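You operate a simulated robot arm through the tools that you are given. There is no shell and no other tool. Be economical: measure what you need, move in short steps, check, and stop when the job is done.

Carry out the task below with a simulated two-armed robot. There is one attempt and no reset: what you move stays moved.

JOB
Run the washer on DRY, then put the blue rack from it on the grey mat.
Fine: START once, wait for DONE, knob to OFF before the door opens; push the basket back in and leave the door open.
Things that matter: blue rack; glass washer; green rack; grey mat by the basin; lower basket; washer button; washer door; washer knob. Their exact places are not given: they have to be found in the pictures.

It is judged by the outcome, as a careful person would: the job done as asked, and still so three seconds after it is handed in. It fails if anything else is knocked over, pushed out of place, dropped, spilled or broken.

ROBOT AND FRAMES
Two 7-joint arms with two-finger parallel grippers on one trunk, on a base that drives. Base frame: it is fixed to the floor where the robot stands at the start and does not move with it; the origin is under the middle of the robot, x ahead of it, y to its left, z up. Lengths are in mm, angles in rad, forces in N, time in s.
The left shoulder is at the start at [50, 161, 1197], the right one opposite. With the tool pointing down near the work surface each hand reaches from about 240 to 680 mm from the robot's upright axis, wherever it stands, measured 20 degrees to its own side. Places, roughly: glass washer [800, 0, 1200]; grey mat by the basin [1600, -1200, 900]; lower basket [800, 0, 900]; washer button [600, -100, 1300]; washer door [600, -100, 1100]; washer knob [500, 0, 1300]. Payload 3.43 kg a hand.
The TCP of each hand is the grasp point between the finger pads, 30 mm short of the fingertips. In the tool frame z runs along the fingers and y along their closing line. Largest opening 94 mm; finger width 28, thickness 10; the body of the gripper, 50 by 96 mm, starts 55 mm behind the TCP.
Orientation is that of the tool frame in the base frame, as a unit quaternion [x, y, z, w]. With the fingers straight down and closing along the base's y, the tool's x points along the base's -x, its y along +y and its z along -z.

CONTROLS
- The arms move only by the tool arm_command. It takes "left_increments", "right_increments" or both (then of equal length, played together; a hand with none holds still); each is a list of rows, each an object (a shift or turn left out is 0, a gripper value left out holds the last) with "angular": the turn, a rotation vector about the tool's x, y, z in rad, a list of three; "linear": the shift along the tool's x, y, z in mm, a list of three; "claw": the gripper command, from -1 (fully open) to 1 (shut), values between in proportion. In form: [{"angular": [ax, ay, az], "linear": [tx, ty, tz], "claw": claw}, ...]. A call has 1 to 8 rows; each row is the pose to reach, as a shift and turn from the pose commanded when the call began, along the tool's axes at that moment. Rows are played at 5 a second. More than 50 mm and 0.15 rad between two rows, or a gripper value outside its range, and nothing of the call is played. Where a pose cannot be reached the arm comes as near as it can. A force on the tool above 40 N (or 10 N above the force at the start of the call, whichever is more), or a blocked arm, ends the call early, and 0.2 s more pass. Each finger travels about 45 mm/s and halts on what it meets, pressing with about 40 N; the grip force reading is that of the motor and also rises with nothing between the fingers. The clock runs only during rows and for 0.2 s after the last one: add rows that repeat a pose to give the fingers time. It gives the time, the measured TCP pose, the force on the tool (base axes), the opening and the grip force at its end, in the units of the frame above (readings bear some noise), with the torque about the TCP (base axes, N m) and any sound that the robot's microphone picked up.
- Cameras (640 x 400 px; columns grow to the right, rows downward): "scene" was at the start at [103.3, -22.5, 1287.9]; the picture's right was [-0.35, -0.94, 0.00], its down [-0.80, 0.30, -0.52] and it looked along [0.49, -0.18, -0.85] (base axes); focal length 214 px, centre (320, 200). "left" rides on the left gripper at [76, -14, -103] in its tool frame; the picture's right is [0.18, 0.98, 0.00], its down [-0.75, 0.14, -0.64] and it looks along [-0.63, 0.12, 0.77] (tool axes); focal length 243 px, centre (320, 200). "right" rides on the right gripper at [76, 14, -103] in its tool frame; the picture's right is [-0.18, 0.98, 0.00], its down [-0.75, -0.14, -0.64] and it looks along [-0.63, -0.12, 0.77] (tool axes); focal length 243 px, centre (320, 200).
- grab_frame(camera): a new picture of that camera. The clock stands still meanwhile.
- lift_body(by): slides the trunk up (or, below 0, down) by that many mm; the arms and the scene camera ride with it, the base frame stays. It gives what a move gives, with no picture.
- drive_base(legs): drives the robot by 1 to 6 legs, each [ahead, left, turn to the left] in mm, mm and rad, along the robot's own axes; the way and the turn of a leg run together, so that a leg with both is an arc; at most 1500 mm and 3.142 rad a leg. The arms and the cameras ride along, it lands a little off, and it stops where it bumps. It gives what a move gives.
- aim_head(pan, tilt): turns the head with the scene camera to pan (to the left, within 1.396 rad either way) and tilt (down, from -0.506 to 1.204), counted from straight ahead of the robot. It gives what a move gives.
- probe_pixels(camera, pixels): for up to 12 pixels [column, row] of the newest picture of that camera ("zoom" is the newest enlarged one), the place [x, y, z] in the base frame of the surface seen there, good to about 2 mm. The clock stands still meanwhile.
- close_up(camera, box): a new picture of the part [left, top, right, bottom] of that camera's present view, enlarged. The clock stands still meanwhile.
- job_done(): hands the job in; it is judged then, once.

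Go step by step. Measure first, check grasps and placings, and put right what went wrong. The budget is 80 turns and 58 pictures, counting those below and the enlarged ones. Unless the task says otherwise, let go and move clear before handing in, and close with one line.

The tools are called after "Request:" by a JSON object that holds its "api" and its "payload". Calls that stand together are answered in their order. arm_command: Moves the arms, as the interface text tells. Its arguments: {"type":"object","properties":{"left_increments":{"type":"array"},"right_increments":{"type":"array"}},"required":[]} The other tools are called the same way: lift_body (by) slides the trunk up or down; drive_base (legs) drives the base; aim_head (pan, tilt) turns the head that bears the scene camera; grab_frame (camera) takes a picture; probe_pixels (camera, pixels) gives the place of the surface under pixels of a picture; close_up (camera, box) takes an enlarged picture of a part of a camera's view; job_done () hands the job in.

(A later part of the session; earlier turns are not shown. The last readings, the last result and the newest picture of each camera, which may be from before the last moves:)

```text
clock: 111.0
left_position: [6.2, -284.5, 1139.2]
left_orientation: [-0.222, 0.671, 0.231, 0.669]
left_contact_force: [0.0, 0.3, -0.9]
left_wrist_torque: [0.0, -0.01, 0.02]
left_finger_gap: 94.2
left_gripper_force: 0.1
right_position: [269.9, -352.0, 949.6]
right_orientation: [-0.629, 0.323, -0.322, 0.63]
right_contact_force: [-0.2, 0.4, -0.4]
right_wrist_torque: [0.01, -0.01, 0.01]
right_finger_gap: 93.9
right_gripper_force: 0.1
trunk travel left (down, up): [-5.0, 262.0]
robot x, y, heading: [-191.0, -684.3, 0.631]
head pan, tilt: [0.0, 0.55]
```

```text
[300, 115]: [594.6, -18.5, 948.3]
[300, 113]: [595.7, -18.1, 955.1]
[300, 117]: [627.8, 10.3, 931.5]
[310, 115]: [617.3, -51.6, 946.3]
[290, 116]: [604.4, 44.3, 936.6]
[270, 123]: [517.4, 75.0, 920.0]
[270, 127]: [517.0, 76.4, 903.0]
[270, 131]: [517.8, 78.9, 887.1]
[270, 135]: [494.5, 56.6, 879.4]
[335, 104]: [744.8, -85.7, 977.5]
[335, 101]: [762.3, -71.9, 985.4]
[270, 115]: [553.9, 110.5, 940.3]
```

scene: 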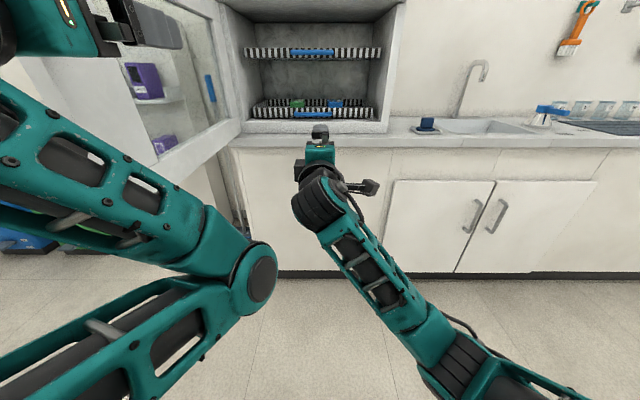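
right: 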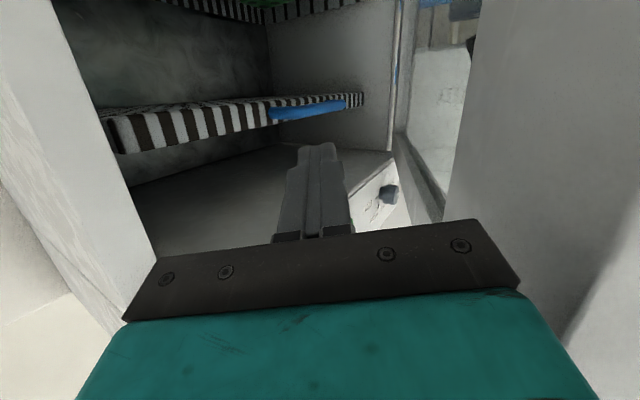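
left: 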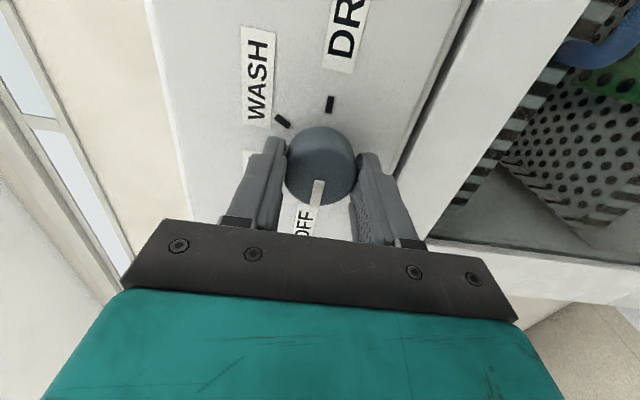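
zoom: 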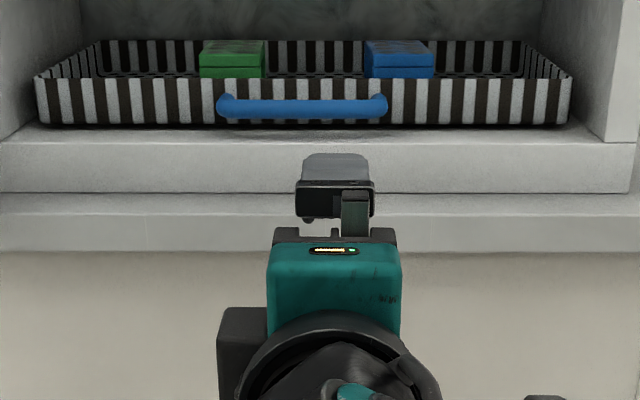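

The bar centre is z≈950 and F≈477, with the sill top at z≈922. A narrow 34 mm opening fits around the bar above the sill, so I'll set that, raise 3 mm, and drive forward 425 mm.

Request:
{"api": "arm_command", "payload": {"right_increments": [{"linear": [0, -3, 0], "claw": 0.277}, {"linear": [0, -3, 0]}, {"linear": [0, -3, 0]}, {"linear": [0, -3, 0]}]}}

Request:
{"api": "drive_base", "payload": {"legs": [[405, 0, 0]]}}

Request:
{"api": "grab_frame", "payload": {"camera": "right"}}

```text
clock: 112.0
left_position: [5.8, -285.4, 1139.3]
left_orientation: [-0.221, 0.671, 0.231, 0.669]
left_contact_force: [-0.1, -0.3, 0.1]
left_wrist_torque: [0.03, 0.0, 0.01]
left_finger_gap: 94.1
left_gripper_force: 0.0
right_position: [270.8, -352.1, 952.6]
right_orientation: [-0.629, 0.323, -0.322, 0.63]
right_contact_force: [0.0, -0.3, -0.4]
right_wrist_torque: [0.01, 0.01, -0.05]
right_finger_gap: 33.7
right_gripper_force: 0.1
trunk travel left (down, up): [-5.0, 262.0]
robot x, y, heading: [-189.8, -686.1, 0.632]
head pan, tilt: [0.0, 0.55]
```

```text
clock: 114.5
left_position: [334.4, -45.7, 1138.4]
left_orientation: [-0.223, 0.671, 0.232, 0.668]
left_contact_force: [0.0, -0.3, 0.0]
left_wrist_torque: [-0.03, -0.01, -0.01]
left_finger_gap: 93.9
left_gripper_force: 0.1
right_position: [600.5, -112.9, 952.5]
right_orientation: [-0.628, 0.324, -0.321, 0.631]
right_contact_force: [0.3, 0.2, 1.0]
right_wrist_torque: [0.01, -0.02, 0.0]
right_finger_gap: 33.8
right_gripper_force: 0.0
trunk travel left (down, up): [-5.0, 262.0]
robot x, y, heading: [140.0, -443.2, 0.628]
head pan, tilt: [0.0, 0.55]
```

```text
14 pictures are left
```

right: 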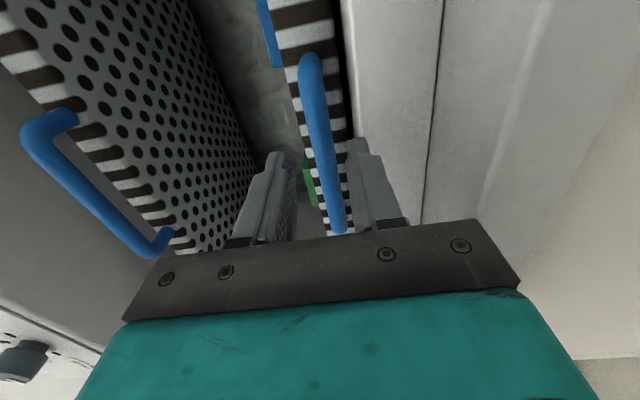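

The bar lies between the two fingers. I'll advance 50 mm and close on it.

Request:
{"api": "arm_command", "payload": {"right_increments": [{"linear": [0, 0, 17]}, {"linear": [0, 0, 34]}, {"linear": [0, 0, 50]}, {"linear": [0, 0, 50]}, {"linear": [0, 0, 50], "claw": 1}, {"linear": [0, 0, 50]}, {"linear": [0, 0, 50]}]}}

```text
clock: 115.3
left_position: [334.1, -46.3, 1139.1]
left_orientation: [-0.223, 0.671, 0.232, 0.668]
left_contact_force: [-0.1, -0.9, -0.2]
left_wrist_torque: [0.01, -0.01, 0.0]
left_finger_gap: 94.1
left_gripper_force: 0.0
right_position: [634.6, -86.7, 953.2]
right_orientation: [-0.629, 0.325, -0.321, 0.629]
right_contact_force: [-5.7, -7.2, 2.4]
right_wrist_torque: [-0.24, 0.2, 0.1]
right_finger_gap: 33.4
right_gripper_force: 0.1
trunk travel left (down, up): [-5.0, 262.0]
robot x, y, heading: [138.9, -441.9, 0.631]
head pan, tilt: [0.0, 0.55]
stopped in row 4 (right hand): the force on the tool passed its limit at 54 N (the readings are from after the stop); the commanded pose is now the measured one
```

Contact stopped it at F≈466, with the bar already past the tips. I'll close here.

Request:
{"api": "arm_command", "payload": {"right_increments": [{"linear": [0, 0, -3], "claw": 1}, {"linear": [0, 0, -3]}, {"linear": [0, 0, -3]}, {"linear": [0, 0, -3]}]}}

Request:
{"api": "grab_frame", "payload": {"camera": "right"}}

```text
clock: 116.3
left_position: [337.1, -43.9, 1139.4]
left_orientation: [-0.223, 0.671, 0.232, 0.668]
left_contact_force: [-0.4, 0.3, 0.2]
left_wrist_torque: [0.0, -0.01, 0.0]
left_finger_gap: 94.0
left_gripper_force: 0.1
right_position: [634.4, -86.9, 950.1]
right_orientation: [0.631, -0.325, 0.321, -0.628]
right_contact_force: [0.4, 1.1, -4.4]
right_wrist_torque: [-0.36, -0.18, 0.05]
right_finger_gap: 15.7
right_gripper_force: 45.0
trunk travel left (down, up): [-5.0, 262.0]
robot x, y, heading: [136.4, -444.1, 0.629]
head pan, tilt: [0.0, 0.55]
```

```text
13 pictures are left
```

right: 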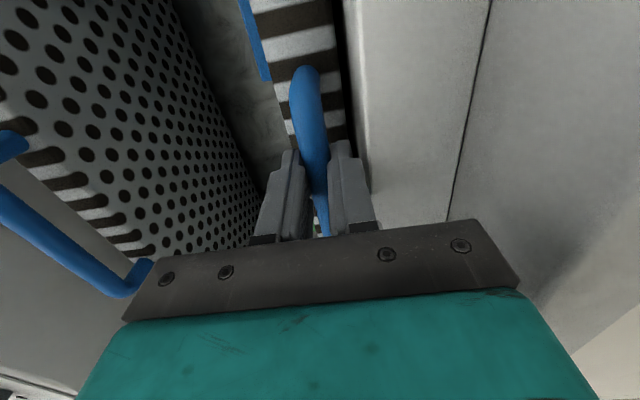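

The handle is gripped (15.7 mm). I'll drive straight back 230 mm to slide the basket out.

Request:
{"api": "drive_base", "payload": {"legs": [[-230, 0, 0]]}}

Request:
{"api": "grab_frame", "payload": {"camera": "scene"}}

Request:
{"api": "probe_pixels", "payload": {"camera": "scene", "pixels": [[335, 104], [335, 101], [320, 101]]}}

```text
clock: 118.0
left_position: [150.1, -179.2, 1138.4]
left_orientation: [-0.223, 0.671, 0.23, 0.668]
left_contact_force: [1.0, -0.6, -0.2]
left_wrist_torque: [-0.01, 0.01, -0.01]
left_finger_gap: 94.1
left_gripper_force: 0.0
right_position: [447.7, -221.7, 951.3]
right_orientation: [0.631, -0.324, 0.321, -0.628]
right_contact_force: [-1.7, 4.7, -10.3]
right_wrist_torque: [-0.41, -0.06, -0.47]
right_finger_gap: 15.8
right_gripper_force: 45.0
trunk travel left (down, up): [-5.0, 262.0]
robot x, y, heading: [-44.7, -579.6, 0.629]
head pan, tilt: [0.0, 0.55]
```

```text
12 pictures are left
```

scene: 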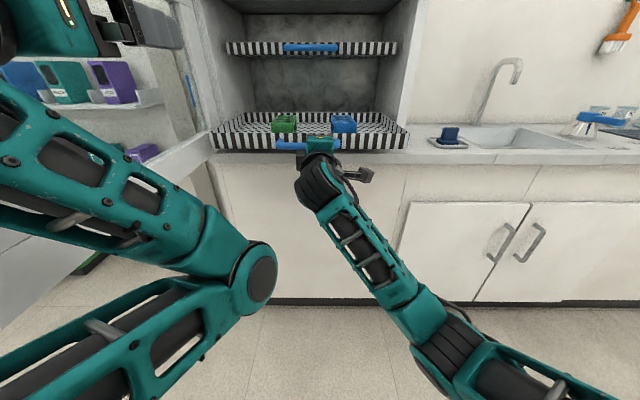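

```text
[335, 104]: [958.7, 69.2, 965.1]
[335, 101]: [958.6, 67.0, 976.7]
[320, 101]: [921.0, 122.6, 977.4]
```

The basket slid out with both racks. I'll measure the blue rack.

Request:
{"api": "close_up", "payload": {"camera": "scene", "box": [250, 100, 410, 160]}}

Request:
{"api": "probe_pixels", "payload": {"camera": "scene", "pixels": [[343, 127], [333, 127], [354, 127], [343, 119], [335, 117], [352, 117], [285, 120], [294, 126], [343, 116], [310, 134], [390, 140], [370, 128]]}}

```text
4.00 times, centred on (330, 130) of scene
```

zoom: 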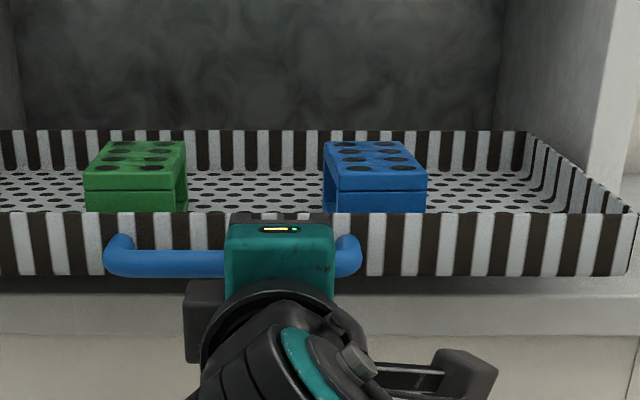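

```text
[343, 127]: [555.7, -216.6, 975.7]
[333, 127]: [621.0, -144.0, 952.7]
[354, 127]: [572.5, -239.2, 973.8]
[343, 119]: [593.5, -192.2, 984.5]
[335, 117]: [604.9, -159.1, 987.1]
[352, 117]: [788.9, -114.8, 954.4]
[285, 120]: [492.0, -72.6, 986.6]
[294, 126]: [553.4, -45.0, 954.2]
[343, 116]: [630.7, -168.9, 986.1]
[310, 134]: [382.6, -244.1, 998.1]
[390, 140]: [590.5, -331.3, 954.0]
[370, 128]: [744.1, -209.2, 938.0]
```

The rack is about 57 mm wide (L −477…−534), spans F≈326–428, and its top is at z 986. I'll release the handle, back the hand off, raise the trunk, and undo the roll.

Request:
{"api": "arm_command", "payload": {"right_increments": [{"claw": 0.2}, {"claw": 0.2}, {"claw": 0.2}, {"linear": [0, 0, -30]}, {"linear": [0, 0, -60]}, {"linear": [0, 0, -90]}]}}

Request:
{"api": "lift_body", "payload": {"by": 180}}

Request:
{"api": "arm_command", "payload": {"right_increments": [{"linear": [0, -8, 0], "angular": [0, 0, 0.15], "claw": -1}, {"linear": [0, -16, 0], "angular": [0, 0, 0.3]}, {"linear": [0, -24, 0], "angular": [0, 0, 0.45]}, {"linear": [0, -32, 0], "angular": [0, 0, 0.6]}, {"linear": [0, -40, 0], "angular": [0, 0, 0.75]}, {"linear": [0, -48, 0], "angular": [0, 0, 0.9]}, {"linear": [0, -56, 0], "angular": [0, 0, 1.05]}, {"linear": [0, -64, 0], "angular": [0, 0, 1.2]}]}}

Request:
{"api": "arm_command", "payload": {"right_increments": [{"angular": [0, 0, 0.12]}, {"angular": [0, 0, 0.25]}, {"angular": [0, 0, 0.37]}, {"angular": [0, 0, 0.37]}]}}

```text
clock: 119.4
left_position: [149.4, -179.3, 1139.0]
left_orientation: [-0.222, 0.672, 0.231, 0.668]
left_contact_force: [-0.3, 0.9, 0.1]
left_wrist_torque: [0.01, 0.0, -0.04]
left_finger_gap: 93.8
left_gripper_force: 0.1
right_position: [375.0, -276.4, 951.2]
right_orientation: [0.63, -0.324, 0.32, -0.629]
right_contact_force: [-0.8, 0.5, -0.2]
right_wrist_torque: [-0.02, 0.02, -0.02]
right_finger_gap: 37.6
right_gripper_force: 0.1
trunk travel left (down, up): [-5.0, 262.0]
robot x, y, heading: [-45.3, -582.1, 0.625]
head pan, tilt: [0.0, 0.55]
```

```text
clock: 121.4
left_position: [150.8, -180.2, 1318.9]
left_orientation: [-0.222, 0.672, 0.231, 0.668]
left_contact_force: [0.1, -0.1, 0.8]
left_wrist_torque: [-0.05, 0.04, 0.02]
left_finger_gap: 93.9
left_gripper_force: 0.0
right_position: [373.8, -274.6, 1131.2]
right_orientation: [0.63, -0.324, 0.32, -0.629]
right_contact_force: [0.2, 0.4, 0.3]
right_wrist_torque: [0.02, 0.0, 0.0]
right_finger_gap: 37.4
right_gripper_force: 0.1
trunk travel left (down, up): [-185.0, 82.0]
robot x, y, heading: [-46.5, -580.7, 0.63]
head pan, tilt: [0.0, 0.55]
```

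```text
clock: 123.2
left_position: [150.0, -179.5, 1318.6]
left_orientation: [-0.224, 0.671, 0.233, 0.668]
left_contact_force: [0.3, -1.2, -0.8]
left_wrist_torque: [0.01, -0.05, 0.0]
left_finger_gap: 93.9
left_gripper_force: 0.0
right_position: [375.2, -275.9, 1194.9]
right_orientation: [-0.336, 0.624, 0.091, 0.7]
right_contact_force: [0.2, -0.7, 0.6]
right_wrist_torque: [-0.02, 0.0, -0.04]
right_finger_gap: 93.9
right_gripper_force: 0.0
trunk travel left (down, up): [-185.0, 82.0]
robot x, y, heading: [-45.9, -579.3, 0.633]
head pan, tilt: [0.0, 0.55]
```

```text
clock: 124.2
left_position: [149.6, -180.5, 1317.8]
left_orientation: [-0.223, 0.671, 0.231, 0.668]
left_contact_force: [0.1, 0.2, -0.4]
left_wrist_torque: [0.01, 0.01, 0.03]
left_finger_gap: 94.0
left_gripper_force: 0.1
right_position: [375.3, -275.5, 1195.6]
right_orientation: [-0.216, 0.674, 0.218, 0.671]
right_contact_force: [1.0, -0.1, -1.0]
right_wrist_torque: [0.0, 0.0, 0.0]
right_finger_gap: 94.2
right_gripper_force: 0.1
trunk travel left (down, up): [-185.0, 82.0]
robot x, y, heading: [-48.3, -581.2, 0.63]
head pan, tilt: [0.0, 0.55]
```

The hand is level and unrolled. Now I'll pitch it to point straight down while shifting 62 mm right and pulling in.

Request:
{"api": "arm_command", "payload": {"right_increments": [{"linear": [5, -8, -8], "angular": [0, 0.14, 0]}, {"linear": [10, -16, -16], "angular": [0, 0.28, 0]}, {"linear": [15, -24, -24], "angular": [0, 0.42, 0]}, {"linear": [20, -32, -32], "angular": [0, 0.56, 0]}, {"linear": [25, -40, -40], "angular": [0, 0.7, 0]}, {"linear": [30, -48, -48], "angular": [0, 0.84, 0]}, {"linear": [35, -56, -56], "angular": [0, 0.98, 0]}, {"linear": [40, -62, -60], "angular": [0, 1.12, 0]}]}}

Request:
{"api": "arm_command", "payload": {"right_increments": [{"angular": [0, 0.15, 0]}, {"angular": [0, 0.3, 0]}, {"angular": [0, 0.45, 0]}, {"angular": [0, 0.45, 0]}]}}

Request:
{"api": "drive_base", "payload": {"legs": [[220, 0, 0]]}}

```text
clock: 126.0
left_position: [148.5, -179.5, 1318.2]
left_orientation: [-0.223, 0.671, 0.232, 0.668]
left_contact_force: [0.4, -0.5, 0.1]
left_wrist_torque: [0.0, -0.01, 0.03]
left_finger_gap: 93.8
left_gripper_force: 0.1
right_position: [449.0, -280.5, 1075.9]
right_orientation: [-0.301, 0.928, 0.071, 0.21]
right_contact_force: [-0.6, -0.9, 0.3]
right_wrist_torque: [-0.03, 0.0, 0.01]
right_finger_gap: 94.0
right_gripper_force: 0.0
right hand out of reach, approached as far as the arm can: row 5, 6, 7, 8
trunk travel left (down, up): [-185.0, 82.0]
robot x, y, heading: [-45.2, -579.7, 0.625]
head pan, tilt: [0.0, 0.55]
```

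```text
clock: 127.0
left_position: [149.2, -179.8, 1318.9]
left_orientation: [-0.223, 0.671, 0.232, 0.668]
left_contact_force: [-0.4, -0.1, -0.7]
left_wrist_torque: [-0.04, 0.01, -0.02]
left_finger_gap: 93.9
left_gripper_force: 0.1
right_position: [463.1, -264.7, 1072.6]
right_orientation: [-0.307, 0.952, 0.001, -0.002]
right_contact_force: [0.3, 0.4, 0.0]
right_wrist_torque: [-0.01, 0.0, 0.0]
right_finger_gap: 94.1
right_gripper_force: 0.0
right hand out of reach, approached as far as the arm can: row 1, 2, 3, 4
trunk travel left (down, up): [-185.0, 82.0]
robot x, y, heading: [-48.9, -582.2, 0.631]
head pan, tilt: [0.0, 0.55]
```

```text
clock: 128.7
left_position: [311.6, -67.6, 1322.8]
left_orientation: [-0.218, 0.67, 0.231, 0.671]
left_contact_force: [-0.9, -0.6, -0.1]
left_wrist_torque: [-0.01, 0.02, 0.0]
left_finger_gap: 94.0
left_gripper_force: 0.1
right_position: [620.1, -149.7, 1063.5]
right_orientation: [-0.312, 0.95, -0.003, -0.009]
right_contact_force: [1.0, 1.3, -2.4]
right_wrist_torque: [-0.07, 0.01, 0.01]
right_finger_gap: 93.6
right_gripper_force: 0.1
trunk travel left (down, up): [-185.0, 82.0]
robot x, y, heading: [119.2, -462.2, 0.629]
head pan, tilt: [0.0, 0.55]
stopped in leg 1: the robot was blocked; the commanded pose is now the measured one
```

The base stopped blocked, with the hand at F≈418. I'll look to see what touched.

Request:
{"api": "grab_frame", "payload": {"camera": "scene"}}

```text
10 pictures are left
```

scene: 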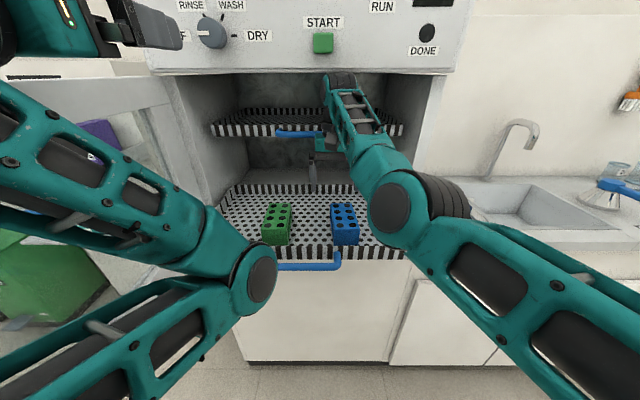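

The wrist has come up under the control panel; nothing else has moved. I'll measure the elbows and the rack in this picture before backing off.

Request:
{"api": "probe_pixels", "payload": {"camera": "scene", "pixels": [[395, 210], [410, 235], [262, 270], [345, 238], [334, 236], [357, 236], [335, 205], [354, 205], [345, 215], [345, 90], [320, 155], [284, 222]]}}

```text
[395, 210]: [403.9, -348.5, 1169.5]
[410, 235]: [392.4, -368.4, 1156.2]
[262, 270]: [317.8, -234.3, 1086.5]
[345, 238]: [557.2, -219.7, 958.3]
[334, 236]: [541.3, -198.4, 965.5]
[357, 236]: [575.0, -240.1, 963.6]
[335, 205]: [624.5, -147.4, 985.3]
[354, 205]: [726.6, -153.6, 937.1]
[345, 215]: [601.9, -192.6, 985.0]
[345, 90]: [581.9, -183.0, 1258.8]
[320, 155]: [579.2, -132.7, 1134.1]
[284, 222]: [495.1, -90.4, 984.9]
```

The elbows stay clear for a lowered trunk. The rack is centred at F≈376, L≈−504. I'll back off 45 mm and shift right 22 mm to sit above it.

Request:
{"api": "drive_base", "payload": {"legs": [[-45, -22, 0]]}}

Request:
{"api": "arm_command", "payload": {"right_increments": [{}, {}]}}

```text
clock: 129.6
left_position: [292.1, -107.2, 1319.1]
left_orientation: [-0.221, 0.671, 0.23, 0.669]
left_contact_force: [0.4, -1.3, -0.1]
left_wrist_torque: [0.01, 0.02, -0.01]
left_finger_gap: 94.0
left_gripper_force: 0.1
right_position: [599.0, -187.8, 1061.7]
right_orientation: [-0.311, 0.95, -0.003, -0.009]
right_contact_force: [0.1, 0.4, -0.6]
right_wrist_torque: [0.01, 0.0, 0.01]
right_finger_gap: 94.0
right_gripper_force: 0.1
trunk travel left (down, up): [-185.0, 82.0]
robot x, y, heading: [94.1, -506.4, 0.629]
head pan, tilt: [0.0, 0.55]
```

```text
clock: 130.2
left_position: [292.9, -105.9, 1319.5]
left_orientation: [-0.222, 0.671, 0.23, 0.669]
left_contact_force: [-0.4, 0.3, 0.3]
left_wrist_torque: [-0.05, 0.02, 0.01]
left_finger_gap: 94.2
left_gripper_force: 0.1
right_position: [600.3, -186.7, 1061.8]
right_orientation: [-0.311, 0.95, -0.002, -0.009]
right_contact_force: [0.4, 0.0, -0.7]
right_wrist_torque: [0.01, 0.01, 0.01]
right_finger_gap: 93.9
right_gripper_force: 0.1
trunk travel left (down, up): [-185.0, 82.0]
robot x, y, heading: [94.3, -504.2, 0.627]
head pan, tilt: [0.0, 0.55]
```

The hand is centred over the rack. I'll lower the trunk 87 mm so the tips stop about 5 mm above the basket floor, and then check with the wrist camera.

Request:
{"api": "lift_body", "payload": {"by": -87}}

Request:
{"api": "grab_frame", "payload": {"camera": "right"}}

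```text
clock: 131.4
left_position: [291.4, -104.6, 1233.1]
left_orientation: [-0.221, 0.671, 0.23, 0.669]
left_contact_force: [-0.9, -0.4, 0.2]
left_wrist_torque: [-0.01, -0.02, 0.03]
left_finger_gap: 93.8
left_gripper_force: 0.0
right_position: [600.0, -188.3, 976.1]
right_orientation: [-0.312, 0.95, -0.003, -0.009]
right_contact_force: [-0.9, -0.2, 0.4]
right_wrist_torque: [0.02, -0.01, 0.0]
right_finger_gap: 93.8
right_gripper_force: 0.0
trunk travel left (down, up): [-98.0, 169.0]
robot x, y, heading: [95.9, -504.5, 0.626]
head pan, tilt: [0.0, 0.55]
```

```text
9 pictures are left
```

right: 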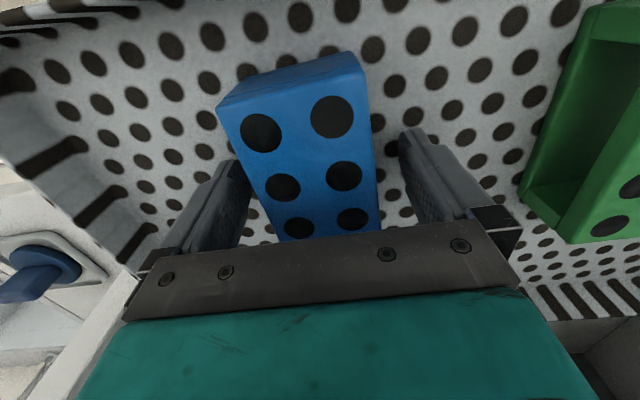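

The fingers straddle the blue rack. I'll close on it and lift with the trunk.

Request:
{"api": "arm_command", "payload": {"right_increments": [{"claw": 1}, {"claw": 1}, {"claw": 1}, {"claw": 1}, {"claw": 1}]}}

Request:
{"api": "lift_body", "payload": {"by": 85}}

Request:
{"api": "grab_frame", "payload": {"camera": "right"}}

```text
clock: 132.6
left_position: [292.3, -106.2, 1232.5]
left_orientation: [-0.221, 0.671, 0.231, 0.668]
left_contact_force: [-0.3, -0.3, 1.2]
left_wrist_torque: [0.04, 0.0, -0.01]
left_finger_gap: 94.0
left_gripper_force: 0.1
right_position: [600.0, -187.6, 975.6]
right_orientation: [-0.312, 0.95, -0.004, -0.009]
right_contact_force: [0.4, 0.6, 0.1]
right_wrist_torque: [-0.05, -0.01, 0.03]
right_finger_gap: 62.4
right_gripper_force: 40.0
trunk travel left (down, up): [-98.0, 169.0]
robot x, y, heading: [96.9, -501.7, 0.625]
head pan, tilt: [0.0, 0.55]
```

```text
clock: 133.8
left_position: [292.9, -105.4, 1317.8]
left_orientation: [-0.221, 0.672, 0.23, 0.669]
left_contact_force: [0.2, 1.1, 0.0]
left_wrist_torque: [0.02, -0.02, -0.01]
left_finger_gap: 93.7
left_gripper_force: 0.0
right_position: [601.6, -187.7, 1059.0]
right_orientation: [-0.311, 0.95, -0.003, -0.01]
right_contact_force: [0.4, 0.2, 0.5]
right_wrist_torque: [-0.01, 0.02, -0.04]
right_finger_gap: 0.0
right_gripper_force: 32.3
trunk travel left (down, up): [-183.0, 84.0]
robot x, y, heading: [93.2, -503.7, 0.626]
head pan, tilt: [0.0, 0.55]
```

```text
8 pictures are left
```

right: 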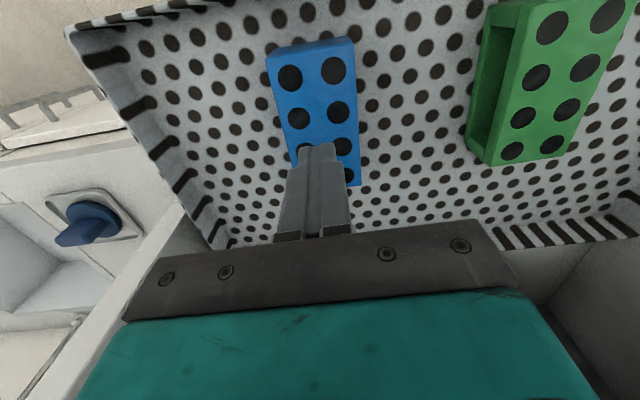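

The lift slipped: the rack stayed in the basket, still upright. I'll probe its corners in this picture to find its true centre and yaw.

Request:
{"api": "probe_pixels", "payload": {"camera": "right", "pixels": [[270, 62], [352, 46], [356, 183], [311, 90], [333, 70], [338, 111], [296, 118], [500, 100], [350, 150], [290, 145]]}}

```text
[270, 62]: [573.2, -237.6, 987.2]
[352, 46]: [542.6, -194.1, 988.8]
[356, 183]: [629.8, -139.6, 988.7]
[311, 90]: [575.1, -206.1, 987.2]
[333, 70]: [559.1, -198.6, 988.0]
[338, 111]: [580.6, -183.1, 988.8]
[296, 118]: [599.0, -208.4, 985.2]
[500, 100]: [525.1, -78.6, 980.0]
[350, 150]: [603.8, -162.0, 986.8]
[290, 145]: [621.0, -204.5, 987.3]
```

The hand was centred; the rack's yaw is 0.075 rad off the fingers', so only edges were gripped. I'll align the yaw, go down again slightly deeper, close longer, and lift in a small step.

Request:
{"api": "arm_command", "payload": {"right_increments": [{"angular": [0, 0, 0.04], "claw": -1}, {"angular": [0, 0, 0.075]}, {"angular": [0, 0, 0.075]}, {"angular": [0, 0, 0.075]}, {"angular": [0, 0, 0.075]}, {"angular": [0, 0, 0.075]}]}}

Request:
{"api": "lift_body", "payload": {"by": -87}}

Request:
{"api": "arm_command", "payload": {"right_increments": [{"claw": 1}, {"claw": 1}, {"claw": 1}, {"claw": 1}, {"claw": 1}, {"claw": 1}, {"claw": 1}, {"claw": 1}]}}

Request:
{"api": "lift_body", "payload": {"by": 15}}

Request:
{"api": "grab_frame", "payload": {"camera": "right"}}

```text
clock: 135.2
left_position: [292.5, -104.8, 1317.5]
left_orientation: [-0.221, 0.671, 0.23, 0.669]
left_contact_force: [0.8, 0.0, -0.3]
left_wrist_torque: [0.01, -0.03, 0.0]
left_finger_gap: 93.9
left_gripper_force: 0.1
right_position: [599.9, -186.8, 1061.2]
right_orientation: [-0.276, 0.961, -0.003, -0.009]
right_contact_force: [-0.7, -0.6, 0.1]
right_wrist_torque: [0.04, 0.01, 0.01]
right_finger_gap: 94.1
right_gripper_force: 0.1
trunk travel left (down, up): [-183.0, 84.0]
robot x, y, heading: [97.8, -505.3, 0.626]
head pan, tilt: [0.0, 0.55]
```

```text
clock: 136.5
left_position: [291.8, -106.2, 1228.7]
left_orientation: [-0.221, 0.672, 0.231, 0.669]
left_contact_force: [0.2, 1.2, 0.1]
left_wrist_torque: [0.02, 0.0, 0.0]
left_finger_gap: 94.4
left_gripper_force: 0.1
right_position: [599.2, -188.1, 973.9]
right_orientation: [-0.276, 0.961, -0.003, -0.009]
right_contact_force: [0.4, -0.5, -0.5]
right_wrist_torque: [0.04, 0.01, 0.02]
right_finger_gap: 94.1
right_gripper_force: 0.1
trunk travel left (down, up): [-96.0, 171.0]
robot x, y, heading: [94.5, -502.8, 0.625]
head pan, tilt: [0.0, 0.55]
```

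```text
clock: 138.3
left_position: [292.6, -104.4, 1229.5]
left_orientation: [-0.221, 0.672, 0.23, 0.669]
left_contact_force: [-0.8, 0.0, -0.5]
left_wrist_torque: [-0.04, 0.01, 0.0]
left_finger_gap: 93.9
left_gripper_force: 0.1
right_position: [600.9, -187.0, 974.6]
right_orientation: [-0.276, 0.961, -0.004, -0.009]
right_contact_force: [-0.1, -0.9, 0.7]
right_wrist_torque: [-0.01, -0.04, 0.04]
right_finger_gap: 61.9
right_gripper_force: 40.6
trunk travel left (down, up): [-96.0, 171.0]
robot x, y, heading: [96.5, -507.0, 0.628]
head pan, tilt: [0.0, 0.55]
```

```text
clock: 138.9
left_position: [292.8, -104.7, 1244.5]
left_orientation: [-0.222, 0.671, 0.231, 0.668]
left_contact_force: [0.2, 0.1, 0.0]
left_wrist_torque: [0.03, 0.01, 0.01]
left_finger_gap: 93.7
left_gripper_force: 0.0
right_position: [600.8, -187.5, 987.4]
right_orientation: [-0.275, 0.961, -0.003, -0.009]
right_contact_force: [-0.2, 0.2, -1.3]
right_wrist_torque: [0.02, -0.02, 0.01]
right_finger_gap: 62.2
right_gripper_force: 40.4
trunk travel left (down, up): [-111.0, 156.0]
robot x, y, heading: [95.1, -506.3, 0.626]
head pan, tilt: [0.0, 0.55]
```

```text
7 pictures are left
```

right: 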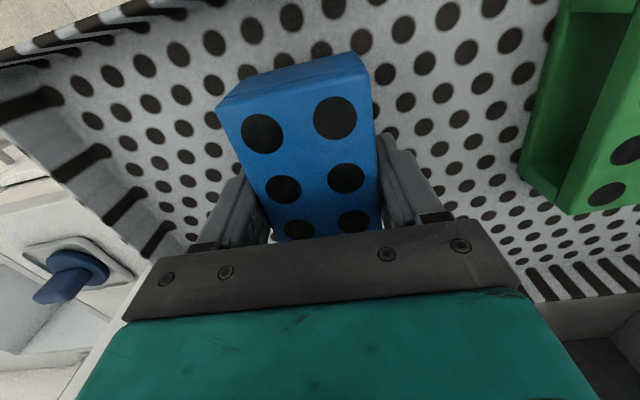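

The gap is still 62 and the rack rose with the hand. I'll continue lifting in small steps, watching the gap.

Request:
{"api": "lift_body", "payload": {"by": 20}}

Request:
{"api": "lift_body", "payload": {"by": 25}}

Request:
{"api": "lift_body", "payload": {"by": 30}}

Request:
{"api": "grab_frame", "payload": {"camera": "right"}}

```text
clock: 139.6
left_position: [292.5, -104.9, 1265.0]
left_orientation: [-0.222, 0.671, 0.231, 0.668]
left_contact_force: [-0.3, 0.9, -0.5]
left_wrist_torque: [-0.01, 0.0, -0.03]
left_finger_gap: 93.9
left_gripper_force: 0.0
right_position: [599.5, -186.9, 1007.1]
right_orientation: [-0.276, 0.961, -0.003, -0.009]
right_contact_force: [0.3, -0.2, -1.2]
right_wrist_torque: [0.02, -0.02, -0.02]
right_finger_gap: 62.1
right_gripper_force: 39.9
trunk travel left (down, up): [-131.0, 136.0]
robot x, y, heading: [93.0, -504.5, 0.627]
head pan, tilt: [0.0, 0.55]
```

```text
clock: 140.3
left_position: [292.2, -105.1, 1290.1]
left_orientation: [-0.22, 0.672, 0.231, 0.668]
left_contact_force: [-0.4, 0.6, -0.1]
left_wrist_torque: [0.02, 0.04, -0.02]
left_finger_gap: 94.0
left_gripper_force: 0.0
right_position: [601.7, -187.5, 1033.2]
right_orientation: [-0.275, 0.961, -0.004, -0.009]
right_contact_force: [0.7, 0.5, -1.1]
right_wrist_torque: [0.0, -0.03, 0.01]
right_finger_gap: 61.7
right_gripper_force: 39.9
trunk travel left (down, up): [-156.0, 111.0]
robot x, y, heading: [95.4, -506.6, 0.627]
head pan, tilt: [0.0, 0.55]
```

```text
clock: 141.0
left_position: [291.5, -106.1, 1320.9]
left_orientation: [-0.222, 0.671, 0.231, 0.668]
left_contact_force: [0.1, 0.5, 0.3]
left_wrist_torque: [0.01, 0.02, 0.02]
left_finger_gap: 94.2
left_gripper_force: 0.1
right_position: [600.5, -187.0, 1062.0]
right_orientation: [-0.276, 0.961, -0.003, -0.009]
right_contact_force: [0.1, 0.2, -1.8]
right_wrist_torque: [-0.02, 0.01, 0.01]
right_finger_gap: 61.8
right_gripper_force: 40.4
trunk travel left (down, up): [-186.0, 81.0]
robot x, y, heading: [97.1, -504.6, 0.628]
head pan, tilt: [0.0, 0.55]
```

```text
6 pictures are left
```

right: 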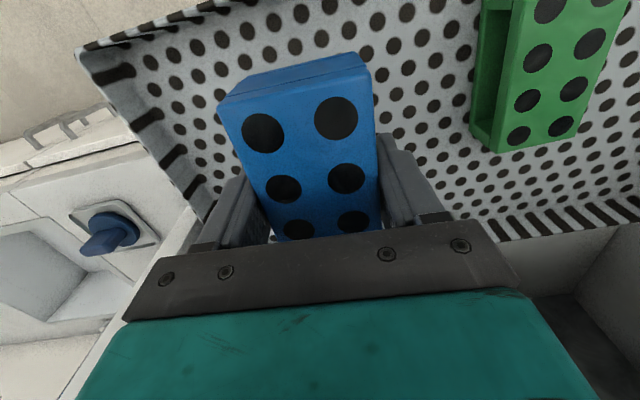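

The rack is securely held clear of the basket. I'll back away 200 mm, drive right along the counter toward the basin, and look at the mat.

Request:
{"api": "drive_base", "payload": {"legs": [[-200, 0, 0], [0, -600, 0], [0, -500, 0]]}}

Request:
{"api": "aim_head", "payload": {"pan": -0.3, "tilt": 0.6}}

Request:
{"api": "grab_frame", "payload": {"camera": "scene"}}

```text
clock: 152.5
left_position: [774.9, -1113.8, 1320.0]
left_orientation: [-0.221, 0.672, 0.231, 0.668]
left_contact_force: [0.7, -0.4, 0.0]
left_wrist_torque: [0.03, 0.02, 0.02]
left_finger_gap: 94.1
left_gripper_force: 0.0
right_position: [1083.6, -1195.8, 1063.0]
right_orientation: [-0.277, 0.961, -0.003, -0.01]
right_contact_force: [0.5, -0.4, -1.8]
right_wrist_torque: [0.01, -0.01, -0.04]
right_finger_gap: 61.9
right_gripper_force: 39.7
trunk travel left (down, up): [-186.0, 81.0]
robot x, y, heading: [582.3, -1513.0, 0.621]
head pan, tilt: [0.0, 0.55]
```

```text
clock: 153.3
left_position: [775.3, -1113.5, 1319.9]
left_orientation: [-0.222, 0.671, 0.232, 0.668]
left_contact_force: [0.3, -0.8, -0.1]
left_wrist_torque: [-0.01, 0.01, 0.03]
left_finger_gap: 93.9
left_gripper_force: 0.0
right_position: [1083.7, -1194.7, 1062.5]
right_orientation: [-0.277, 0.961, -0.004, -0.01]
right_contact_force: [-1.2, 0.1, -1.2]
right_wrist_torque: [-0.02, 0.0, -0.01]
right_finger_gap: 61.5
right_gripper_force: 39.9
trunk travel left (down, up): [-186.0, 81.0]
robot x, y, heading: [579.7, -1513.0, 0.629]
head pan, tilt: [-0.3, 0.6]
```

```text
5 pictures are left
```

scene: 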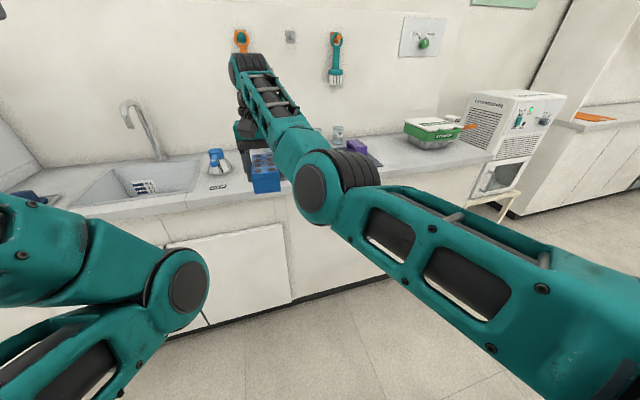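

The rack is still held. The mat lies behind the forearm around (290–380,160), so I'll probe the surfaces there.

Request:
{"api": "probe_pixels", "payload": {"camera": "scene", "pixels": [[286, 160], [284, 178], [284, 188], [356, 150], [370, 146], [380, 158], [395, 160], [375, 165], [338, 135], [215, 160], [386, 175], [318, 135]]}}

Request:
{"api": "close_up", "payload": {"camera": "scene", "box": [190, 110, 430, 260]}}

```text
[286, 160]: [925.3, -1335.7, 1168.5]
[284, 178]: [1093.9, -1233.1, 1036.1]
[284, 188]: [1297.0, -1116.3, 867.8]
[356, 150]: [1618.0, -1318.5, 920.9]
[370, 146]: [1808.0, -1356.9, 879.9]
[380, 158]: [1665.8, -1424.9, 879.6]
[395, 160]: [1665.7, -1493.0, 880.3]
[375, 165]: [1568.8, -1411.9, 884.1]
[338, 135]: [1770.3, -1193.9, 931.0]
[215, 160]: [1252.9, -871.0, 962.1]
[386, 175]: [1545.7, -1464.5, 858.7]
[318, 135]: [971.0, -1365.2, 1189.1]
```

```text
2.67 times, centred on (310, 185) of scene
```

zoom: 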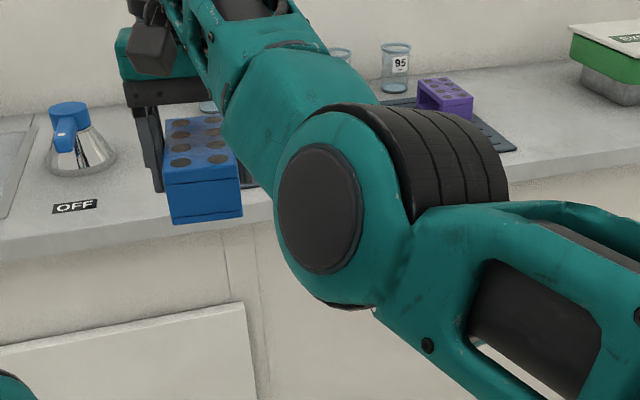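

The mat centre measures about (1471,−1174,885), i.e. F 515, L −1810, clear of the purple rack (L≈−2013) and the flask (L≈−1437). I'll drive right 208 mm and forward 330 mm to get above it.

Request:
{"api": "drive_base", "payload": {"legs": [[0, -208, 0], [330, 0, 0]]}}

Request:
{"api": "grab_frame", "payload": {"camera": "right"}}

```text
clock: 157.5
left_position: [1167.3, -1085.1, 1319.8]
left_orientation: [-0.222, 0.671, 0.232, 0.668]
left_contact_force: [-0.7, -0.3, -0.1]
left_wrist_torque: [0.01, 0.0, 0.02]
left_finger_gap: 94.2
left_gripper_force: 0.1
right_position: [1474.3, -1166.2, 1061.9]
right_orientation: [-0.278, 0.96, -0.003, -0.01]
right_contact_force: [0.6, 1.0, -0.5]
right_wrist_torque: [0.0, 0.03, -0.01]
right_finger_gap: 61.8
right_gripper_force: 40.1
trunk travel left (down, up): [-186.0, 81.0]
robot x, y, heading: [973.4, -1486.9, 0.628]
head pan, tilt: [-0.3, 0.6]
```

```text
3 pictures are left
```

right: 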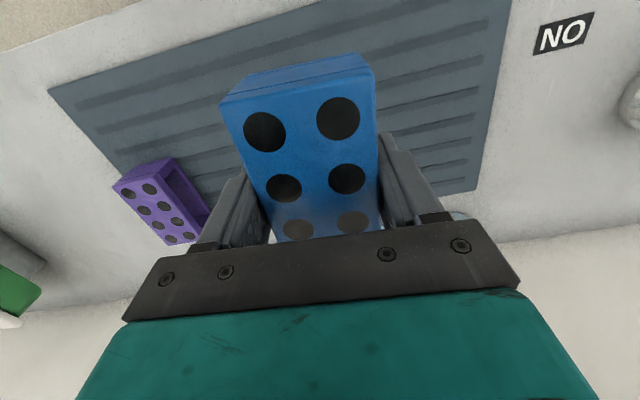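

The mat fills the view under the rack, with purple to the right. I'll probe its corners to confirm the footprint.

Request:
{"api": "probe_pixels", "payload": {"camera": "right", "pixels": [[56, 95], [500, 8], [470, 185], [115, 160], [170, 165], [205, 205], [160, 190], [420, 150]]}}

```text
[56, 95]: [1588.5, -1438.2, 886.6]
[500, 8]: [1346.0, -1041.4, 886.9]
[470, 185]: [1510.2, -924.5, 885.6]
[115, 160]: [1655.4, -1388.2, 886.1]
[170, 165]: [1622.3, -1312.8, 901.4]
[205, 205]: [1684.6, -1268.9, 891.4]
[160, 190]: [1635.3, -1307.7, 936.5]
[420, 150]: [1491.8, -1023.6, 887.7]
```

The mat spans F≈460–690, L −1630…−2093. I'll go 40 mm deeper to be well inside, then lower the trunk until the rack nearly rests.

Request:
{"api": "drive_base", "payload": {"legs": [[40, 0, 0]]}}

Request:
{"api": "lift_body", "payload": {"by": -70}}

Request:
{"api": "lift_body", "payload": {"by": -64}}

Request:
{"api": "lift_body", "payload": {"by": -5}}

```text
clock: 158.4
left_position: [1199.9, -1062.4, 1319.0]
left_orientation: [-0.223, 0.671, 0.232, 0.668]
left_contact_force: [0.5, 0.6, -0.2]
left_wrist_torque: [-0.05, -0.01, 0.02]
left_finger_gap: 93.8
left_gripper_force: 0.1
right_position: [1506.7, -1142.7, 1063.3]
right_orientation: [-0.278, 0.96, -0.004, -0.011]
right_contact_force: [0.5, -0.2, -1.8]
right_wrist_torque: [0.0, 0.07, 0.03]
right_finger_gap: 61.5
right_gripper_force: 39.7
trunk travel left (down, up): [-186.0, 81.0]
robot x, y, heading: [1005.3, -1461.7, 0.634]
head pan, tilt: [-0.3, 0.6]
```

```text
clock: 159.5
left_position: [1198.2, -1061.2, 1250.3]
left_orientation: [-0.223, 0.671, 0.232, 0.668]
left_contact_force: [-0.2, -0.4, -0.6]
left_wrist_torque: [0.01, -0.03, 0.01]
left_finger_gap: 94.0
left_gripper_force: 0.1
right_position: [1505.7, -1142.4, 993.2]
right_orientation: [-0.277, 0.961, -0.003, -0.009]
right_contact_force: [0.7, -0.4, -1.6]
right_wrist_torque: [-0.04, 0.01, 0.0]
right_finger_gap: 61.9
right_gripper_force: 39.9
trunk travel left (down, up): [-116.0, 151.0]
robot x, y, heading: [1001.9, -1462.8, 0.63]
head pan, tilt: [-0.3, 0.6]
```

```text
clock: 160.5
left_position: [1199.2, -1062.0, 1184.5]
left_orientation: [-0.223, 0.671, 0.233, 0.668]
left_contact_force: [0.1, -0.2, 0.0]
left_wrist_torque: [0.04, 0.02, -0.03]
left_finger_gap: 93.8
left_gripper_force: 0.0
right_position: [1507.0, -1143.4, 928.9]
right_orientation: [-0.278, 0.961, -0.004, -0.009]
right_contact_force: [-0.4, -0.3, -0.3]
right_wrist_torque: [0.02, 0.01, 0.0]
right_finger_gap: 61.7
right_gripper_force: 40.0
trunk travel left (down, up): [-52.0, 215.0]
robot x, y, heading: [1003.6, -1466.1, 0.631]
head pan, tilt: [-0.3, 0.6]
```

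```text
clock: 161.0
left_position: [1197.5, -1062.3, 1181.9]
left_orientation: [-0.223, 0.671, 0.232, 0.668]
left_contact_force: [-0.5, 0.3, 0.7]
left_wrist_torque: [0.0, 0.01, -0.03]
left_finger_gap: 94.3
left_gripper_force: 0.0
right_position: [1506.4, -1143.6, 923.6]
right_orientation: [-0.278, 0.96, -0.003, -0.009]
right_contact_force: [0.6, 1.0, -0.8]
right_wrist_torque: [0.0, -0.03, 0.0]
right_finger_gap: 61.4
right_gripper_force: 39.6
trunk travel left (down, up): [-47.0, 220.0]
robot x, y, heading: [999.7, -1465.3, 0.635]
head pan, tilt: [-0.3, 0.6]
```

No clear touch yet; I'll lower in 2 mm steps and watch the vertical force.

Request:
{"api": "lift_body", "payload": {"by": -2}}

Request:
{"api": "lift_body", "payload": {"by": -2}}

```text
clock: 161.6
left_position: [1199.0, -1061.9, 1180.3]
left_orientation: [-0.223, 0.671, 0.233, 0.668]
left_contact_force: [0.6, -0.2, -0.1]
left_wrist_torque: [0.01, -0.02, -0.02]
left_finger_gap: 94.0
left_gripper_force: 0.0
right_position: [1506.6, -1142.5, 922.6]
right_orientation: [-0.279, 0.96, -0.004, -0.009]
right_contact_force: [-0.2, 0.2, 0.6]
right_wrist_torque: [0.02, 0.02, 0.03]
right_finger_gap: 61.7
right_gripper_force: 39.8
trunk travel left (down, up): [-45.0, 222.0]
robot x, y, heading: [1002.9, -1463.1, 0.626]
head pan, tilt: [-0.3, 0.6]
```

```text
clock: 162.1
left_position: [1197.7, -1061.7, 1176.8]
left_orientation: [-0.223, 0.671, 0.232, 0.668]
left_contact_force: [-0.3, 0.6, 0.8]
left_wrist_torque: [-0.01, 0.0, 0.01]
left_finger_gap: 94.0
left_gripper_force: 0.1
right_position: [1506.5, -1143.4, 922.9]
right_orientation: [-0.277, 0.961, -0.002, -0.007]
right_contact_force: [2.1, 1.3, 11.4]
right_wrist_torque: [-0.26, 0.53, 0.01]
right_finger_gap: 61.7
right_gripper_force: 40.1
trunk travel left (down, up): [-43.0, 224.0]
robot x, y, heading: [1005.0, -1462.5, 0.632]
head pan, tilt: [-0.3, 0.6]
```

The rack is resting on the mat (11 N upward). I'll open the fingers, raise the trunk, and back away, then check.

Request:
{"api": "arm_command", "payload": {"right_increments": [{"claw": -0.6}, {"claw": -0.6}, {"claw": -0.6}, {"claw": -0.6}]}}

Request:
{"api": "lift_body", "payload": {"by": 140}}

Request:
{"api": "drive_base", "payload": {"legs": [[-300, 0, 0]]}}

Request:
{"api": "grab_frame", "payload": {"camera": "right"}}

```text
clock: 163.1
left_position: [1198.9, -1061.9, 1175.8]
left_orientation: [-0.223, 0.671, 0.233, 0.668]
left_contact_force: [-0.5, -0.7, -0.2]
left_wrist_torque: [0.02, 0.01, 0.02]
left_finger_gap: 94.0
left_gripper_force: 0.1
right_position: [1507.2, -1143.4, 919.6]
right_orientation: [-0.278, 0.961, -0.004, -0.009]
right_contact_force: [0.5, 0.6, -0.6]
right_wrist_torque: [0.01, 0.01, 0.01]
right_finger_gap: 74.8
right_gripper_force: 0.1
trunk travel left (down, up): [-43.0, 224.0]
robot x, y, heading: [1004.4, -1462.8, 0.633]
head pan, tilt: [-0.3, 0.6]
```

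```text
clock: 164.8
left_position: [1199.8, -1062.0, 1317.8]
left_orientation: [-0.223, 0.671, 0.232, 0.668]
left_contact_force: [-1.1, -0.2, 0.1]
left_wrist_torque: [-0.03, -0.01, -0.02]
left_finger_gap: 94.1
left_gripper_force: 0.0
right_position: [1506.8, -1144.3, 1061.1]
right_orientation: [-0.278, 0.96, -0.004, -0.009]
right_contact_force: [-0.4, 0.5, 0.0]
right_wrist_torque: [0.02, -0.01, 0.0]
right_finger_gap: 75.0
right_gripper_force: 0.0
trunk travel left (down, up): [-183.0, 84.0]
robot x, y, heading: [1002.9, -1463.6, 0.636]
head pan, tilt: [-0.3, 0.6]
```

```text
clock: 166.8
left_position: [954.4, -1240.5, 1316.6]
left_orientation: [-0.224, 0.67, 0.233, 0.668]
left_contact_force: [-0.6, -0.8, -0.5]
left_wrist_torque: [0.0, 0.04, -0.02]
left_finger_gap: 93.9
left_gripper_force: 0.0
right_position: [1263.3, -1319.2, 1059.6]
right_orientation: [-0.278, 0.96, -0.004, -0.009]
right_contact_force: [-0.2, 0.1, 0.5]
right_wrist_torque: [0.01, 0.0, -0.02]
right_finger_gap: 75.0
right_gripper_force: 0.0
trunk travel left (down, up): [-183.0, 84.0]
robot x, y, heading: [765.4, -1641.6, 0.638]
head pan, tilt: [-0.3, 0.6]
```

```text
2 pictures are left
```

right: 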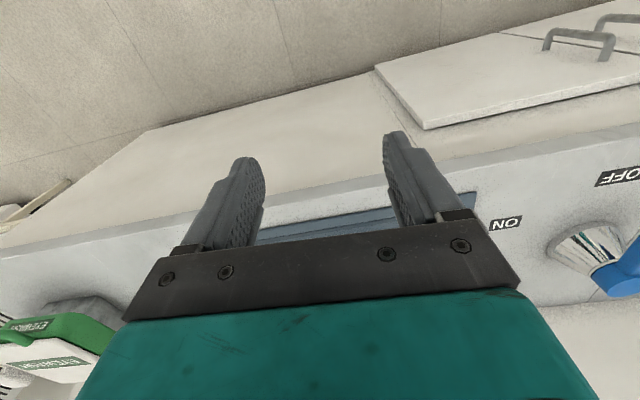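

The rack area is now hidden behind the palm, but the mat (370,215) is clear of trouble. Now I'll prepare to push the basket in: close the right fingers and tilt the hand back 0.45 rad here in the open, then drive left toward the washer.

Request:
{"api": "arm_command", "payload": {"right_increments": [{"linear": [0, 10, 0], "angular": [0, -0.11, 0], "claw": 1}, {"linear": [0, 20, 0], "angular": [0, -0.22, 0]}, {"linear": [0, 30, 0], "angular": [0, -0.33, 0]}, {"linear": [0, 42, 0], "angular": [0, -0.45, 0]}, {"linear": [0, 42, 0], "angular": [0, -0.45, 0]}]}}

Request:
{"api": "drive_base", "payload": {"legs": [[-120, 0, -0.016], [0, 700, 0], [0, 600, 0]]}}

Request:
{"api": "aim_head", "payload": {"pan": 0.0, "tilt": 0.55}}

```text
clock: 168.0
left_position: [956.0, -1240.2, 1317.6]
left_orientation: [-0.224, 0.671, 0.233, 0.668]
left_contact_force: [0.2, -0.5, -0.2]
left_wrist_torque: [0.02, 0.02, -0.03]
left_finger_gap: 94.1
left_gripper_force: 0.1
right_position: [1240.7, -1283.8, 1058.7]
right_orientation: [-0.273, 0.938, 0.059, 0.206]
right_contact_force: [-0.2, -0.2, -0.2]
right_wrist_torque: [0.03, -0.03, 0.01]
right_finger_gap: 0.0
right_gripper_force: 26.6
trunk travel left (down, up): [-183.0, 84.0]
robot x, y, heading: [764.1, -1641.5, 0.631]
head pan, tilt: [-0.3, 0.6]
```

```text
clock: 180.7
left_position: [127.6, -253.3, 1318.2]
left_orientation: [-0.214, 0.674, 0.224, 0.671]
left_contact_force: [-0.3, -0.8, -0.2]
left_wrist_torque: [0.0, -0.01, 0.02]
left_finger_gap: 94.0
left_gripper_force: 0.0
right_position: [411.3, -305.3, 1061.1]
right_orientation: [-0.261, 0.941, 0.056, 0.206]
right_contact_force: [0.3, -1.7, -0.8]
right_wrist_torque: [-0.02, 0.01, -0.01]
right_finger_gap: 0.2
right_gripper_force: 32.9
trunk travel left (down, up): [-183.0, 84.0]
robot x, y, heading: [-77.9, -652.6, 0.609]
head pan, tilt: [-0.3, 0.6]
```

```text
clock: 181.5
left_position: [127.3, -252.6, 1317.5]
left_orientation: [-0.216, 0.673, 0.224, 0.671]
left_contact_force: [-0.4, -0.3, 0.1]
left_wrist_torque: [-0.01, 0.01, -0.02]
left_finger_gap: 93.6
left_gripper_force: 0.0
right_position: [411.8, -305.1, 1060.2]
right_orientation: [-0.26, 0.941, 0.056, 0.207]
right_contact_force: [-0.5, 0.7, -0.1]
right_wrist_torque: [0.01, 0.0, -0.02]
right_finger_gap: 0.1
right_gripper_force: 32.8
trunk travel left (down, up): [-183.0, 84.0]
robot x, y, heading: [-74.5, -653.9, 0.606]
head pan, tilt: [0.0, 0.55]
```

The hand is at F≈158, L≈−488. I'll shift left 62 mm, trim the heading, lower to handle height and check with a picture.

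Request:
{"api": "drive_base", "payload": {"legs": [[0, 62, 0.013]]}}

Request:
{"api": "lift_body", "payload": {"by": -98}}

Request:
{"api": "grab_frame", "payload": {"camera": "scene"}}

Request:
{"api": "probe_pixels", "payload": {"camera": "scene", "pixels": [[290, 160], [280, 165], [300, 165], [330, 165], [250, 150], [380, 150]]}}

```text
clock: 182.7
left_position: [85.5, -200.4, 1316.9]
left_orientation: [-0.22, 0.672, 0.229, 0.669]
left_contact_force: [-0.3, -0.2, -0.2]
left_wrist_torque: [0.03, -0.01, -0.01]
left_finger_gap: 93.9
left_gripper_force: 0.0
right_position: [372.5, -248.4, 1060.6]
right_orientation: [-0.267, 0.94, 0.057, 0.206]
right_contact_force: [-0.4, -0.8, -0.4]
right_wrist_torque: [-0.01, 0.01, -0.01]
right_finger_gap: 0.1
right_gripper_force: 33.1
trunk travel left (down, up): [-183.0, 84.0]
robot x, y, heading: [-109.4, -602.1, 0.619]
head pan, tilt: [0.0, 0.55]
```

```text
clock: 184.0
left_position: [86.2, -200.7, 1218.8]
left_orientation: [-0.218, 0.672, 0.228, 0.67]
left_contact_force: [0.2, 0.5, -0.1]
left_wrist_torque: [-0.04, -0.02, 0.0]
left_finger_gap: 93.7
left_gripper_force: 0.1
right_position: [371.9, -249.6, 962.5]
right_orientation: [-0.267, 0.94, 0.058, 0.206]
right_contact_force: [0.0, -0.6, 0.4]
right_wrist_torque: [0.01, -0.03, 0.03]
right_finger_gap: 0.1
right_gripper_force: 33.5
trunk travel left (down, up): [-85.0, 182.0]
robot x, y, heading: [-113.9, -597.9, 0.622]
head pan, tilt: [0.0, 0.55]
```

```text
1 pictures are left
```

scene: 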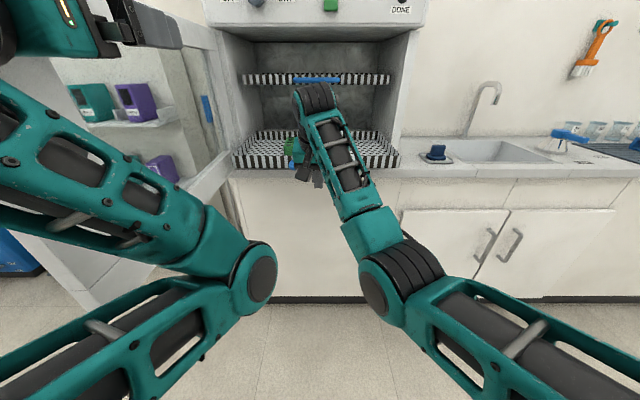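

```text
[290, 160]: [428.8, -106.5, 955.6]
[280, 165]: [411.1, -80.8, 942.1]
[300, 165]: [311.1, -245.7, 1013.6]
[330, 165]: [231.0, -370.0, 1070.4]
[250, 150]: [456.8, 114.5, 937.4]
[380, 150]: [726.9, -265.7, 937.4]
```

The hand is right in front of the handle (L≈−419, z 962). I'll drive forward to push the basket in.

Request:
{"api": "drive_base", "payload": {"legs": [[150, 0, 0], [110, 0, 0]]}}

Request:
{"api": "drive_base", "payload": {"legs": [[25, 0, 0]]}}

Request:
{"api": "probe_pixels", "payload": {"camera": "scene", "pixels": [[290, 160]]}}

```text
clock: 186.2
left_position: [296.4, -48.8, 1218.3]
left_orientation: [-0.221, 0.672, 0.231, 0.668]
left_contact_force: [0.4, -0.2, -0.2]
left_wrist_torque: [0.0, 0.0, 0.01]
left_finger_gap: 93.9
left_gripper_force: 0.1
right_position: [581.7, -96.6, 961.4]
right_orientation: [-0.269, 0.939, 0.059, 0.206]
right_contact_force: [0.0, -0.4, 0.6]
right_wrist_torque: [-0.01, -0.01, -0.01]
right_finger_gap: 0.1
right_gripper_force: 33.5
trunk travel left (down, up): [-85.0, 182.0]
robot x, y, heading: [100.4, -449.7, 0.623]
head pan, tilt: [0.0, 0.55]
```

```text
clock: 187.0
left_position: [317.5, -34.0, 1217.9]
left_orientation: [-0.221, 0.672, 0.23, 0.669]
left_contact_force: [0.4, -0.6, -0.1]
left_wrist_torque: [-0.01, -0.02, -0.01]
left_finger_gap: 93.9
left_gripper_force: 0.1
right_position: [602.0, -82.2, 960.9]
right_orientation: [-0.268, 0.939, 0.058, 0.206]
right_contact_force: [-0.6, -0.1, -0.3]
right_wrist_torque: [0.01, 0.02, 0.0]
right_finger_gap: 0.1
right_gripper_force: 33.3
trunk travel left (down, up): [-85.0, 182.0]
robot x, y, heading: [117.2, -431.9, 0.625]
head pan, tilt: [0.0, 0.55]
```

```text
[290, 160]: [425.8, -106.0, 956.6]
```

TCP is at F≈442 with no end-stop force yet. I'll nudge forward in small steps until it meets resistance.

Request:
{"api": "arm_command", "payload": {"right_increments": [{"linear": [-4.5, 0, 2.2]}, {"linear": [-9, 0, 4.4]}, {"linear": [-13.5, 0, 6.5]}, {"linear": [-18, 0, 8.7]}, {"linear": [-22.5, 0, 10.9]}, {"linear": [-27, 0, 13]}]}}

```text
clock: 188.0
left_position: [314.9, -35.2, 1218.7]
left_orientation: [-0.22, 0.672, 0.23, 0.669]
left_contact_force: [-0.4, 0.6, 0.3]
left_wrist_torque: [0.0, -0.02, 0.01]
left_finger_gap: 93.9
left_gripper_force: 0.0
right_position: [611.6, -76.2, 957.5]
right_orientation: [-0.27, 0.941, 0.052, 0.196]
right_contact_force: [-7.3, -5.3, -2.8]
right_wrist_torque: [-0.18, 0.03, -0.02]
right_finger_gap: 0.0
right_gripper_force: 33.3
trunk travel left (down, up): [-85.0, 182.0]
robot x, y, heading: [119.5, -435.8, 0.627]
head pan, tilt: [0.0, 0.55]
stopped in row 4 (right hand): the force on the tool passed its limit at 45 N (the readings are from after the stop); the commanded pose is now the measured one
```

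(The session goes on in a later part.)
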